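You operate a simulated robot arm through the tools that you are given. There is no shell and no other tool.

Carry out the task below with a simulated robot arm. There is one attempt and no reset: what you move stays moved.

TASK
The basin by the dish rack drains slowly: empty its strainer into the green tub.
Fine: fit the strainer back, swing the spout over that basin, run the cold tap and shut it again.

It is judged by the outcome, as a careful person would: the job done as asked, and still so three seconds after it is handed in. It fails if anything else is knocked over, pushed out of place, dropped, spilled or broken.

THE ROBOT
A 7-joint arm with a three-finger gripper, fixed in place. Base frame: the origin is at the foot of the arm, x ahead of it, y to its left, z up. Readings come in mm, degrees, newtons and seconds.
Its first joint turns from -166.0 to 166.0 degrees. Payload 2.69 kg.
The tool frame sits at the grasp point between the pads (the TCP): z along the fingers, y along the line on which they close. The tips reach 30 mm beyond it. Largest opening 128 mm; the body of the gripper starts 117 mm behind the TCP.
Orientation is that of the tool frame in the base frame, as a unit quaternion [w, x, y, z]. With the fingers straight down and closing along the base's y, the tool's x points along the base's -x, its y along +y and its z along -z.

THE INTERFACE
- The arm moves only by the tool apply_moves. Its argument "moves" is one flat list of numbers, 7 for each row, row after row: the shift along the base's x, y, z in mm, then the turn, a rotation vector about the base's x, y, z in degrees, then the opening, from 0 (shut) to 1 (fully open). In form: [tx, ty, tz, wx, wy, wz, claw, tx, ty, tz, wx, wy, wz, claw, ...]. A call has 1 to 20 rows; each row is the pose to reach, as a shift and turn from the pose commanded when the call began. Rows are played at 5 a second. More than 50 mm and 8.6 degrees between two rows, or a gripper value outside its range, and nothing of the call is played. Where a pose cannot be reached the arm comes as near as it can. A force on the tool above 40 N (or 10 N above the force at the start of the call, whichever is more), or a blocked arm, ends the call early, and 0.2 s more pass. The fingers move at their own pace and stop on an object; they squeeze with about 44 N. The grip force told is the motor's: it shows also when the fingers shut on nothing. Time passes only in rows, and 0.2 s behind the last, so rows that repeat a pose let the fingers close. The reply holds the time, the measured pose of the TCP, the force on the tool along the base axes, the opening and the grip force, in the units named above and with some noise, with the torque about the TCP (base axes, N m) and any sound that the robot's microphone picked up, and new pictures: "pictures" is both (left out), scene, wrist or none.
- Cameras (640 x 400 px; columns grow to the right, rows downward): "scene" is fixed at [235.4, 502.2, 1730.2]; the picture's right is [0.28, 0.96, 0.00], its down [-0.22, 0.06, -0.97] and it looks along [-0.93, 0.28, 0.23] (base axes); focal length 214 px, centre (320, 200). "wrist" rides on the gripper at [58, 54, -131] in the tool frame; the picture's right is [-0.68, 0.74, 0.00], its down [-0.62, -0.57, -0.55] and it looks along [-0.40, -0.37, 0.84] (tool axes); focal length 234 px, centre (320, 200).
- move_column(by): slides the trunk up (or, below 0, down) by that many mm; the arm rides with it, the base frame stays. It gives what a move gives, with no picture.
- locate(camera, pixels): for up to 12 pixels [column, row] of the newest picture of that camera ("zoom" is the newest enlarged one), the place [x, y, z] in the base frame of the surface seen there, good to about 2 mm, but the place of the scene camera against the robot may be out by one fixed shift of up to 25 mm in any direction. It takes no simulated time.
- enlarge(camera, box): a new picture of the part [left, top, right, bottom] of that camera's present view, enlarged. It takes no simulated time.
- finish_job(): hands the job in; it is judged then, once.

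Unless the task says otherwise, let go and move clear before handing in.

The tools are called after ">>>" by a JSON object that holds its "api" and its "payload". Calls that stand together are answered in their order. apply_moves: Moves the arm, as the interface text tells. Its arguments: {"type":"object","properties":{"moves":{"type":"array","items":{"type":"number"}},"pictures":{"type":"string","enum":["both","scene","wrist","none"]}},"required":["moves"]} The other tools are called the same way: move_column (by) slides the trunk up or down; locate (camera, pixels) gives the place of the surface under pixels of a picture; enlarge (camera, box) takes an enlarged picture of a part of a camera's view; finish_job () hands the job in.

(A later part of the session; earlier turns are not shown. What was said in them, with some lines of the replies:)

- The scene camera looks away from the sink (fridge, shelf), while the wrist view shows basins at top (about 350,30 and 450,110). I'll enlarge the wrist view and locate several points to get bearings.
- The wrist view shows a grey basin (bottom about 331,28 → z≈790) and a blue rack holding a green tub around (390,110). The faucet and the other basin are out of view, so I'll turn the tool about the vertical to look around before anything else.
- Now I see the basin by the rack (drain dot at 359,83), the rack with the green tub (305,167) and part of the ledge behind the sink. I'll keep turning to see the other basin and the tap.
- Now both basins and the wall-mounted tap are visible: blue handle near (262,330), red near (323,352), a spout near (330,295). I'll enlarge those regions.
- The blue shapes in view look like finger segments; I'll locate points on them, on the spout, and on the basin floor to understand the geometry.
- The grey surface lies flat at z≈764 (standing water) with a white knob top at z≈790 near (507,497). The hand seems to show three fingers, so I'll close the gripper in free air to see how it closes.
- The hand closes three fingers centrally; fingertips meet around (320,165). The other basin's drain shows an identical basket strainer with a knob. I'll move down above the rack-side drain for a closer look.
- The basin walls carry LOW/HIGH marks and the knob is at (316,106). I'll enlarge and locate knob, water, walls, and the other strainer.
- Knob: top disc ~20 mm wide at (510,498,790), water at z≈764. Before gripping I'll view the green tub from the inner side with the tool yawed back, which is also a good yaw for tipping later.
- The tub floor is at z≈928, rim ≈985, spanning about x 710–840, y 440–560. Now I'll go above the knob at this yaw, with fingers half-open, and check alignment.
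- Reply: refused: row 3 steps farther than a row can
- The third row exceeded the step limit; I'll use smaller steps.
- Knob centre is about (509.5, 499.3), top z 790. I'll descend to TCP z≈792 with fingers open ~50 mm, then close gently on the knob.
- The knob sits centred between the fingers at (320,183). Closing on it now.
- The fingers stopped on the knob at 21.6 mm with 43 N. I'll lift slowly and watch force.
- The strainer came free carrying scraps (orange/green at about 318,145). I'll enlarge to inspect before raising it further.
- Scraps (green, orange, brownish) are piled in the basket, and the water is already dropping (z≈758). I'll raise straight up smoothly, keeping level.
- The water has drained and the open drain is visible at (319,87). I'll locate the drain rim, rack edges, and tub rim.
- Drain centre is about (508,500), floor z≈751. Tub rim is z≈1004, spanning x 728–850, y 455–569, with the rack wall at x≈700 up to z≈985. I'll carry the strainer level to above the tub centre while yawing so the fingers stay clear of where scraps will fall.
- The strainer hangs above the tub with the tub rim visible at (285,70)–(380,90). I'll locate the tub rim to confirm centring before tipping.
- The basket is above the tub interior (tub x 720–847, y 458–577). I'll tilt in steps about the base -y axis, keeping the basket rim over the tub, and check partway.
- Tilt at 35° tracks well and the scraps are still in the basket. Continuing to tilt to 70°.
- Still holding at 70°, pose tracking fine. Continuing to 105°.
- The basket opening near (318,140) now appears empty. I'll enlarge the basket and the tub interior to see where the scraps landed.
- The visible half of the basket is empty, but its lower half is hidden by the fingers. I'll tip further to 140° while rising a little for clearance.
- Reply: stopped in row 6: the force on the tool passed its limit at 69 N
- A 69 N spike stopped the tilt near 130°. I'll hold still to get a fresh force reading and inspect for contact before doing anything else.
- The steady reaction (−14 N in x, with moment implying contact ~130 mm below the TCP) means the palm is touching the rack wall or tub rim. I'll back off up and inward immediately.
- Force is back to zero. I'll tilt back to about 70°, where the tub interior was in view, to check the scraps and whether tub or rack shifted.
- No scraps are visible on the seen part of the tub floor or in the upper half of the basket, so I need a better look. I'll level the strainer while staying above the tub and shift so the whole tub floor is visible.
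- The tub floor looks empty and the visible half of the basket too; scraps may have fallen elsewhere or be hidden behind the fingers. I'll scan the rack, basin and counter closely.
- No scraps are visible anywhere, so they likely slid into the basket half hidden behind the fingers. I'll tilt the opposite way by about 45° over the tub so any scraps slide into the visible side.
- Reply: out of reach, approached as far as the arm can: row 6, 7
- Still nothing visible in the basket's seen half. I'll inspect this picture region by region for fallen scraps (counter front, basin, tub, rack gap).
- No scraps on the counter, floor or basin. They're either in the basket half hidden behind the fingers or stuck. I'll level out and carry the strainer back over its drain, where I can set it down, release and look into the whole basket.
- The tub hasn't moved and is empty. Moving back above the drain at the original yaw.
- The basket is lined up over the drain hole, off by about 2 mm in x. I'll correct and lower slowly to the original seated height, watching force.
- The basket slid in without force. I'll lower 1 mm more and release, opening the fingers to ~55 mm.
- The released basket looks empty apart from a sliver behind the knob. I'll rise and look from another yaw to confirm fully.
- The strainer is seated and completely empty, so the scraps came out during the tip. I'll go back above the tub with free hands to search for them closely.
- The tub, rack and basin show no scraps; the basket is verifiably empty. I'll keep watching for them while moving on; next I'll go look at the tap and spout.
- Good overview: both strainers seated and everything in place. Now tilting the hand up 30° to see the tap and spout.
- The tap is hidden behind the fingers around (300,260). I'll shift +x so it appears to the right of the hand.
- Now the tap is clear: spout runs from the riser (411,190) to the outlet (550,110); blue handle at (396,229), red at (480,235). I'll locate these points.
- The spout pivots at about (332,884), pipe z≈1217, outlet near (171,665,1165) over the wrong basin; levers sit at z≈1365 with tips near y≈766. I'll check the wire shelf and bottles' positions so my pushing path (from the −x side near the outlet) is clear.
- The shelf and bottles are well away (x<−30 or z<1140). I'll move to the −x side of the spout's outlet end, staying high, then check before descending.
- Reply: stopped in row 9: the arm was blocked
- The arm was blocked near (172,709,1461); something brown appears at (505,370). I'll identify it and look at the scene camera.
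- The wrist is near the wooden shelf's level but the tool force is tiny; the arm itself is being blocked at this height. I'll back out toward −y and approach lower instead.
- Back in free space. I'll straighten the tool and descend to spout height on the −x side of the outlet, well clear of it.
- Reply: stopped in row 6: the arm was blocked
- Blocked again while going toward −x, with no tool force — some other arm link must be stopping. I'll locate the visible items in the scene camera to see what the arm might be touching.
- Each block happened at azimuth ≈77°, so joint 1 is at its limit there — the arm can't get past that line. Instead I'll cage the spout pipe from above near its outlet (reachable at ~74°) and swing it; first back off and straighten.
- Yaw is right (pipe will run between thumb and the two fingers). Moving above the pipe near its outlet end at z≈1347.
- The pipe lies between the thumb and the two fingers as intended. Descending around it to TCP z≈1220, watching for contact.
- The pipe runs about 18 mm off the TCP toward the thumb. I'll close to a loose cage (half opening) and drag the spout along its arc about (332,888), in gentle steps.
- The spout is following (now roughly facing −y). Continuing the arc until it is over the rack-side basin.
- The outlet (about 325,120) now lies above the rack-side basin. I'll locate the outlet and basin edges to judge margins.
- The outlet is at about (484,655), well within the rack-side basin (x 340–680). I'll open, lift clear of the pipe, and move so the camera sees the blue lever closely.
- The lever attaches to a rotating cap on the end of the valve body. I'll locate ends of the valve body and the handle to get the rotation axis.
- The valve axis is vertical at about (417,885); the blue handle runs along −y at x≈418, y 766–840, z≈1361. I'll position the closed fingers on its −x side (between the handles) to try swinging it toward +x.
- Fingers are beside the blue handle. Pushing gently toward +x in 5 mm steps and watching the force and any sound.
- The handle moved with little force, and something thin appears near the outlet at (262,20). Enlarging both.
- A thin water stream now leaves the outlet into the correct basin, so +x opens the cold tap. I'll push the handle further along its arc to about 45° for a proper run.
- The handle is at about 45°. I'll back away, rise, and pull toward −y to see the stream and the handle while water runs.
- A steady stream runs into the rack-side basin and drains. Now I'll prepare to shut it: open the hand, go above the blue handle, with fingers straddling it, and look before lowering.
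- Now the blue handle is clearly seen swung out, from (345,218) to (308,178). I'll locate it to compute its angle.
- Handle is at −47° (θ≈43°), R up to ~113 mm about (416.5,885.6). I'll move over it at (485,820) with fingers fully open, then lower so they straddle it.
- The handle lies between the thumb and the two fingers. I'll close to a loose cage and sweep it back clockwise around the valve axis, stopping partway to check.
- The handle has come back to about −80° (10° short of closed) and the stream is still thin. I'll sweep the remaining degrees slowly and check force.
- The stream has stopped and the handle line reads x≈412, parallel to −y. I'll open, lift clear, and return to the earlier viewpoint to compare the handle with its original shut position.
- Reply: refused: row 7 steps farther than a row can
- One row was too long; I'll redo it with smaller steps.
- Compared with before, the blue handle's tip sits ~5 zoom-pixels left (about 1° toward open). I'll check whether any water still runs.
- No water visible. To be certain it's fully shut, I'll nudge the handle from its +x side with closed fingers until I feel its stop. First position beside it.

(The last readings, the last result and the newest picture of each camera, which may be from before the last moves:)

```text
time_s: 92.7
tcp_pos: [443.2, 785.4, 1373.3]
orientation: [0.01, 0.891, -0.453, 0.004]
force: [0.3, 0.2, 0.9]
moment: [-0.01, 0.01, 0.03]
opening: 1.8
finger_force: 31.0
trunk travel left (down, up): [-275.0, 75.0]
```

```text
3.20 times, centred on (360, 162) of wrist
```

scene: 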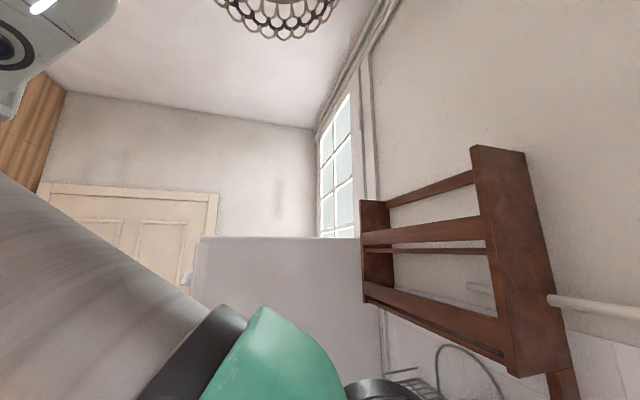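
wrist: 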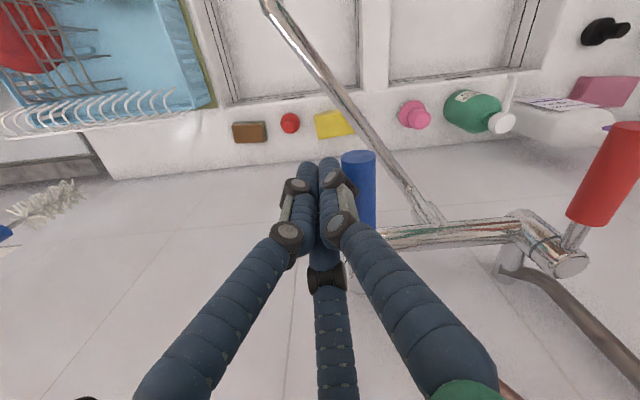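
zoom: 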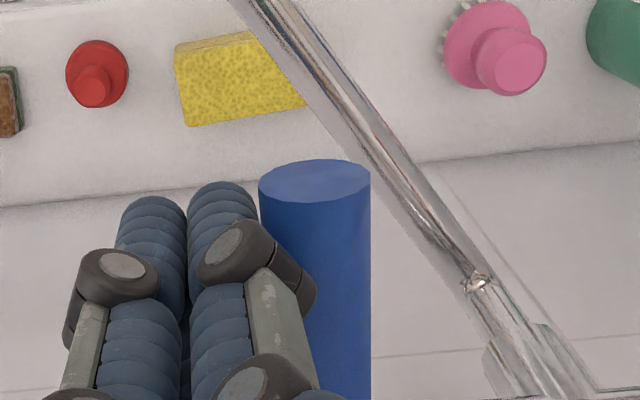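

Nearly in contact. Stepping 1 mm at a time now.

>>> {"api": "apply_moves", "payload": {"moves": [-1, 0, 0, 0, 0, 0, 0, -2, 0, 0, 0, 0, 0, 0, -2, 0, 0, 0, 0, 0, 0], "pictures": "none"}}

>>> {"api": "apply_moves", "payload": {"moves": [-1, 0, 0, 0, 0, 0, 0, -2, 0, 0, 0, 0, 0, 0, -2, 0, 0, 0, 0, 0, 0], "pictures": "wrist"}}

>>> {"api": "enlarge", "payload": {"camera": "wrist", "box": [260, 100, 460, 225]}}

>>> {"api": "locate", "payload": {"camera": "wrist", "pixels": [[362, 185], [367, 200], [362, 165]]}}

```text
time_s: 93.5
tcp_pos: [442.5, 786.8, 1373.6]
orientation: [0.008, 0.892, -0.453, 0.004]
force: [0.3, 0.0, 0.7]
moment: [-0.03, 0.01, 0.02]
opening: 2.1
finger_force: 31.6
trunk travel left (down, up): [-275.0, 75.0]
```

```text
time_s: 94.3
tcp_pos: [441.5, 786.7, 1373.8]
orientation: [0.008, 0.891, -0.453, 0.004]
force: [5.9, -2.6, 1.3]
moment: [-0.08, -0.03, 0.1]
opening: 2.2
finger_force: 31.3
trunk travel left (down, up): [-275.0, 75.0]
```

wrist: 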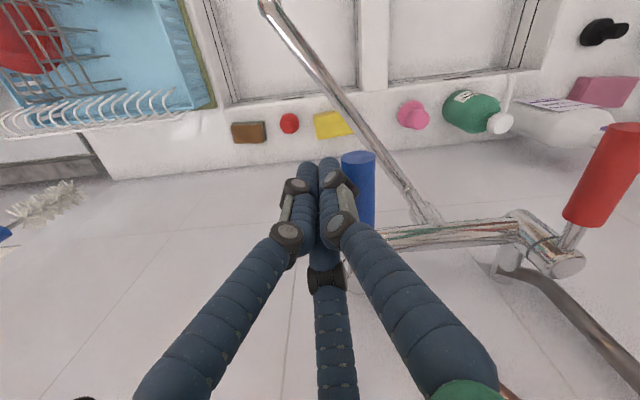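

```text
3.20 times, centred on (360, 162) of wrist
```

zoom: 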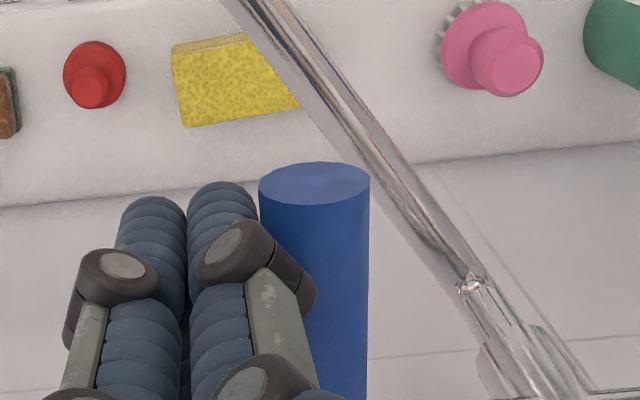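

```text
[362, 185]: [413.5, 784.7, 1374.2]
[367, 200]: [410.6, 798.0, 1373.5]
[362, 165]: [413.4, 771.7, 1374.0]
```

A steady +5.9 N reaction now shows the handle is against its stop. One more small press to confirm, then withdraw.

>>> {"api": "apply_moves", "payload": {"moves": [-1, 0, 0, 0, 0, 0, 0, -2, 0, 0, 0, 0, 0, 0, -2, 0, 0, 0, 0, 0, 0], "pictures": "none"}}

```text
time_s: 95.1
tcp_pos: [440.8, 785.8, 1373.7]
orientation: [0.008, 0.891, -0.453, 0.002]
force: [20.8, 3.9, 6.0]
moment: [0.08, -0.15, 0.06]
opening: 1.9
finger_force: 31.3
trunk travel left (down, up): [-275.0, 75.0]
```

20.8 N with no motion: the valve is firmly at its shut stop. Withdrawing in +x, then up and away to a high view over the sink and rack.

>>> {"api": "apply_moves", "payload": {"moves": [10, 0, 0, 0, 0, 0, 0, 30, 0, 5, 0, 0, 0, 0, 45, -10, 35, 0, 0, 0, 0, 60, -45, 60, 0, 0, 0, 0, 80, -85, 75, 0, 0, 0, 0, 100, -125, 85, 0, 0, 0, 0, 125, -165, 90, 0, 0, 0, 0, 150, -205, 95, 0, 0, 0, 0, 170, -245, 100, 0, 0, 0, 0, 170, -245, 100, 0, 0, 0, 0], "pictures": "both"}}

>>> {"api": "enlarge", "payload": {"camera": "wrist", "box": [20, 0, 340, 200]}}

>>> {"api": "enlarge", "payload": {"camera": "wrist", "box": [300, 0, 620, 200]}}

```text
time_s: 97.3
tcp_pos: [609.5, 541.9, 1474.7]
orientation: [0.009, 0.891, -0.453, 0.002]
force: [0.7, -0.5, -0.3]
moment: [0.0, 0.05, 0.01]
opening: 2.1
finger_force: 31.7
trunk travel left (down, up): [-275.0, 75.0]
```

scene: 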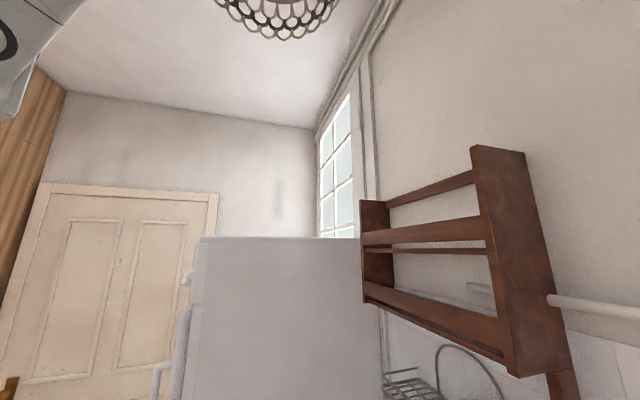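
wrist: 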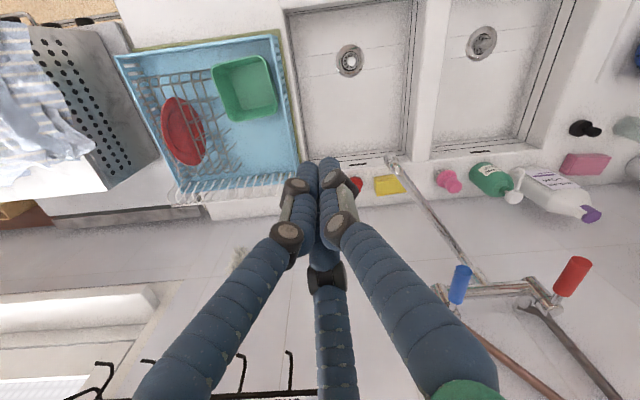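

```text
2.00 times, centred on (180, 100) of wrist
```

zoom: 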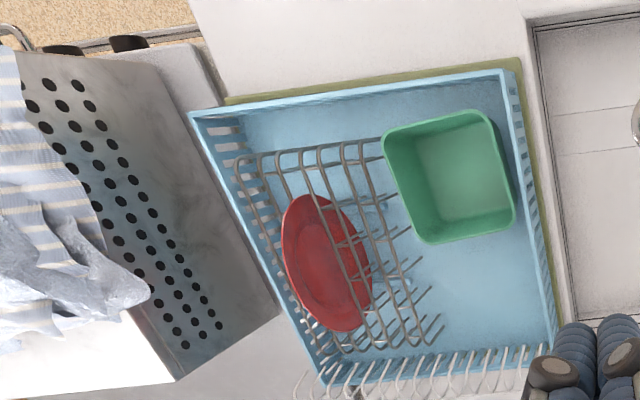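

```text
2.00 times, centred on (460, 100) of wrist
```

zoom: 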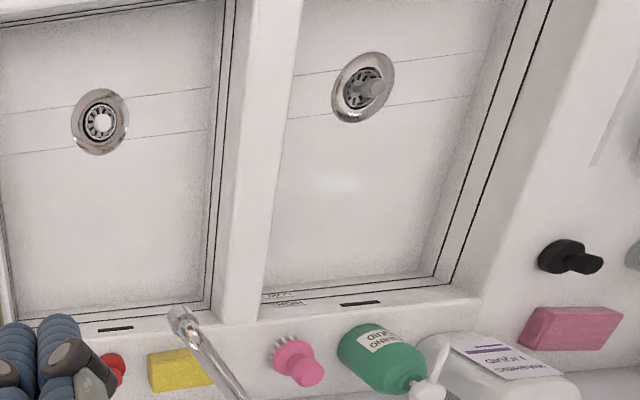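

Everything looks in order: strainer seated, spout over the right basin, no stream, tap at its stop. I'll take one more careful look at the tub and rack from another side for the scraps.

>>> {"api": "apply_moves", "payload": {"moves": [4, -14, -35, 0, 0, -5, 0, 8, -28, -75, 0, 0, -10, 0, 12, -42, -115, 0, 0, -15, 0, 16, -56, -155, 0, 0, -20, 0, 20, -70, -195, 0, 0, -25, 0, 24, -84, -230, 0, 0, -30, 0, 28, -98, -262, 0, 0, -35, 0, 31, -112, -290, 0, 0, -40, 0, 31, -112, -290, 0, 0, -41, 0], "pictures": "wrist"}}

>>> {"api": "enlarge", "payload": {"camera": "wrist", "box": [180, 60, 400, 260]}}

>>> {"api": "enlarge", "payload": {"camera": "wrist", "box": [380, 0, 640, 160]}}

>>> {"api": "enlarge", "payload": {"camera": "wrist", "box": [0, 0, 260, 160]}}

```text
time_s: 99.3
tcp_pos: [640.4, 427.3, 1183.4]
orientation: [-0.01, -0.676, 0.737, 0.0]
force: [0.2, 0.2, 1.0]
moment: [0.05, 0.02, 0.01]
opening: 2.2
finger_force: 31.7
trunk travel left (down, up): [-275.0, 75.0]
```

wrist: 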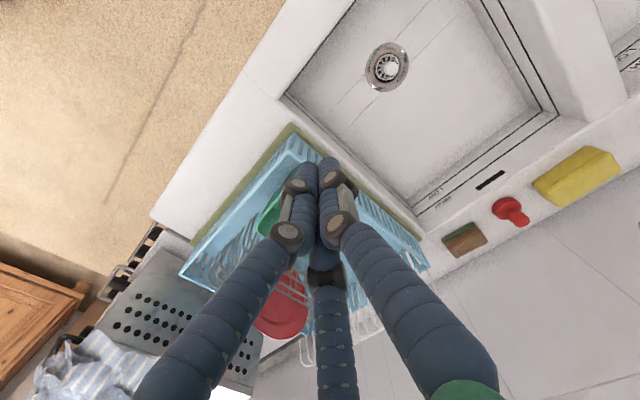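

```text
2.00 times, centred on (290, 160) of wrist
```

zoom: 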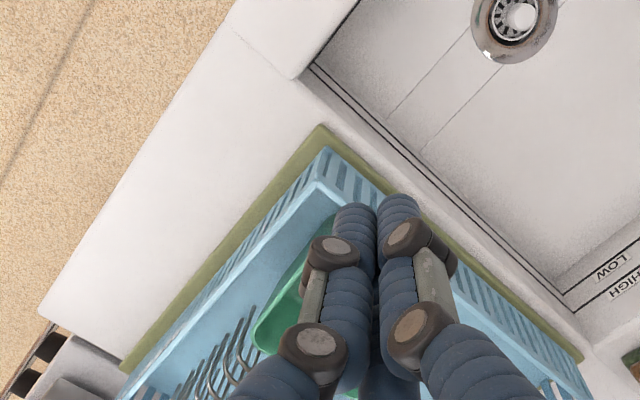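

```text
2.46 times, centred on (510, 80) of wrist
```

zoom: 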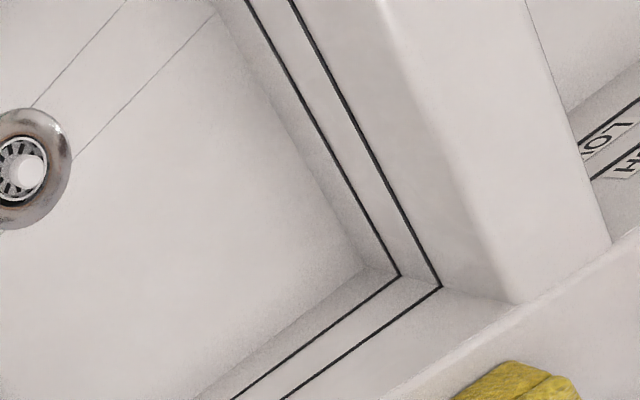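

```text
2.46 times, centred on (130, 80) of wrist
```

zoom: 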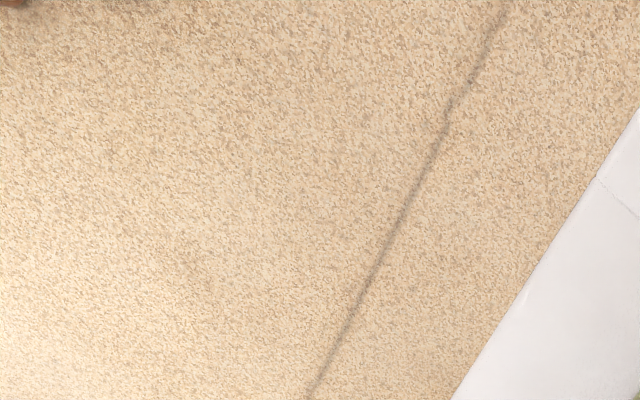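

Floor, basin and counter are clean. I'll verify the strainer's seating height against its original (knob top z≈790 at (509.5,499.3)) and get an unobstructed view of the tub from the +x side.

>>> {"api": "locate", "payload": {"camera": "wrist", "pixels": [[391, 69], [389, 67], [393, 66], [387, 62], [381, 72], [375, 80], [395, 50]]}}

>>> {"api": "enlarge", "payload": {"camera": "wrist", "box": [347, 40, 427, 90]}}

```text
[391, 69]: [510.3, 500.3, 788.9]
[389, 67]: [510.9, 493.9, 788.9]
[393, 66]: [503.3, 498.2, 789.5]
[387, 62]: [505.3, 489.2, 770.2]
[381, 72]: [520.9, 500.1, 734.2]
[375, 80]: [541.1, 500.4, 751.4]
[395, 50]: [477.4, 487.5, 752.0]
```

```text
8.00 times, centred on (387, 65) of wrist
```

zoom: 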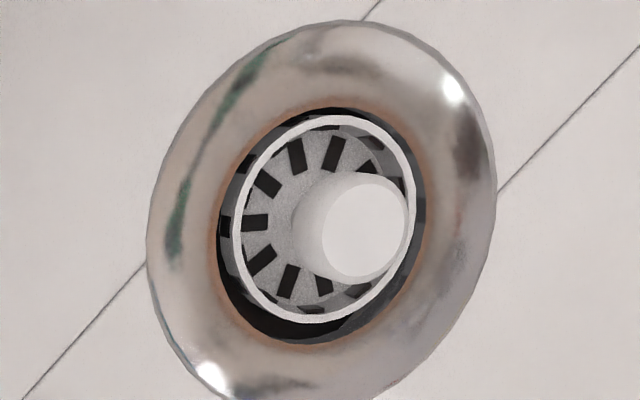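

The knob top reads z≈789, same as at the start, so it's back at its original seat. I'll compare with the other basin's strainer from a view that shows both.

>>> {"api": "apply_moves", "payload": {"moves": [-30, 2, -3, 0, 0, 5, 0, -70, 5, -6, 0, 0, 11, 0, -115, 8, -10, 0, 0, 17, 0, -160, 11, -14, 0, 0, 23, 0, -205, 14, -18, 0, 0, 29, 0, -250, 17, -22, 0, 0, 35, 0, -295, 20, -26, 0, 0, 41, 0, -325, 22, -30, 0, 0, 46, 0, -340, 23, -33, 0, 0, 48, 0], "pictures": "wrist"}}

>>> {"api": "enlarge", "payload": {"camera": "wrist", "box": [160, 50, 480, 150]}}

```text
time_s: 101.3
tcp_pos: [299.2, 450.3, 1150.6]
orientation: [0.008, 0.917, -0.398, 0.004]
force: [0.4, -0.3, 0.1]
moment: [0.01, 0.02, 0.05]
opening: 1.8
finger_force: 31.6
trunk travel left (down, up): [-275.0, 75.0]
```

wrist: 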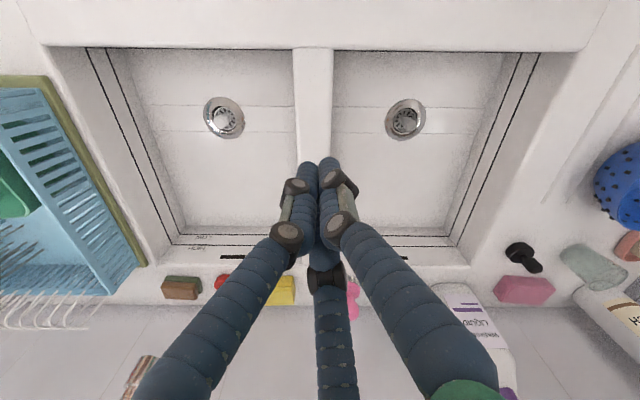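

```text
2.00 times, centred on (320, 100) of wrist
```

zoom: 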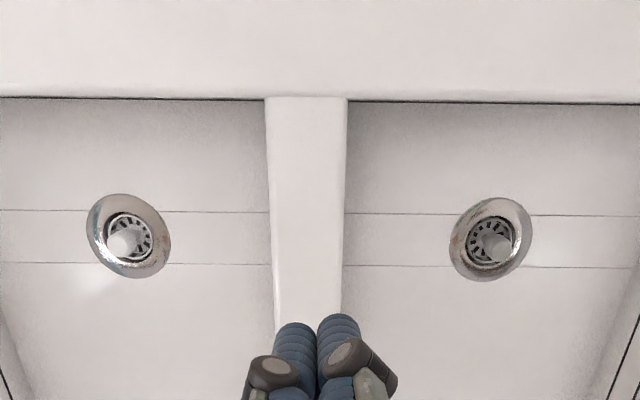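

>>> {"api": "locate", "payload": {"camera": "wrist", "pixels": [[221, 122], [219, 121], [223, 123], [409, 124], [411, 123], [407, 124], [228, 120], [402, 120]]}}

>>> {"api": "enlarge", "payload": {"camera": "wrist", "box": [190, 95, 254, 135]}}

>>> {"api": "enlarge", "payload": {"camera": "wrist", "box": [374, 95, 438, 135]}}

```text
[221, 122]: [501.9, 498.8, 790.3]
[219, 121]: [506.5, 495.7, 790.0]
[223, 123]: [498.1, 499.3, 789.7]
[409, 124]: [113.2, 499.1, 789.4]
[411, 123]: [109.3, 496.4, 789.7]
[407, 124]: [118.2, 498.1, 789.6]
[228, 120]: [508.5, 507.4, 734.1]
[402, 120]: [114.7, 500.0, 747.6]
```

```text
10.00 times, centred on (222, 115) of wrist
```

zoom: 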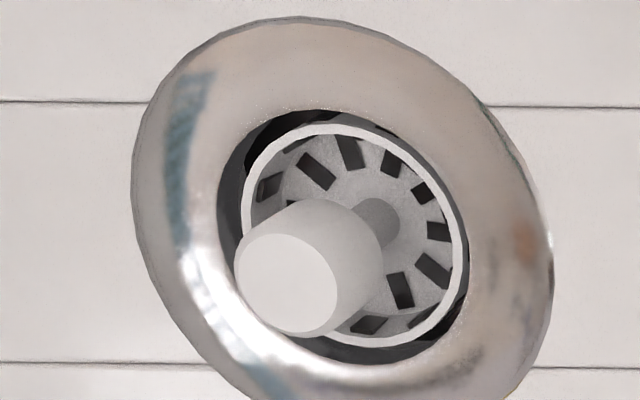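

```text
10.00 times, centred on (406, 115) of wrist
```

zoom: 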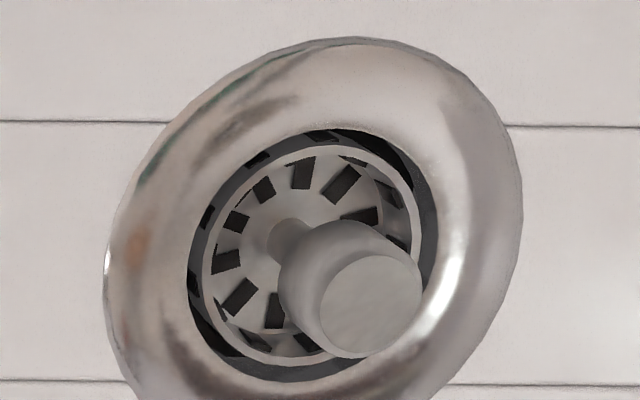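

Both knob tops read z≈790, so the strainer is seated like its twin. The basket is empty, the spout is over the rack-side basin, no stream is running, and the cold lever is against its shut stop. The tub rim reads the same as before, and the hand is clear and holding nothing. I never saw the scraps in the tub after tipping, though they left the basket while it was above the tub, and I found none on the counter, rack, basin or floor. Handing in now.

>>> {"api": "finish_job", "payload": {}}

```text
The job is handed in.
```

The job is handed in, but I can't confirm that the scraps ended up in the green tub.

- **Strainer emptied:** I lifted it out and the standing water drained straight away. I tipped it over the tub, and it came back completely empty.
- **Scraps not found:** They left the basket while it was above the tub, but I didn't see them in the tub afterwards. I also found none in the rack, in the basin, on the counter or on the floor.
- **Strainer refitted:** It sits at its original height, level with the one in the other basin.
- **Spout:** It now points into the basin by the dish rack, well inside its edges.
- **Cold tap:** I opened the blue lever and saw water run into that basin and drain away. I then closed it firmly against its stop, and no water was running afterwards.

While tipping, the hand bumped the edge of the rack or tub hard enough (69 N) to stop the move. I backed off at once. The tub's rim read the same position before and after, and nothing else looked disturbed. The hand is empty and clear of everything.
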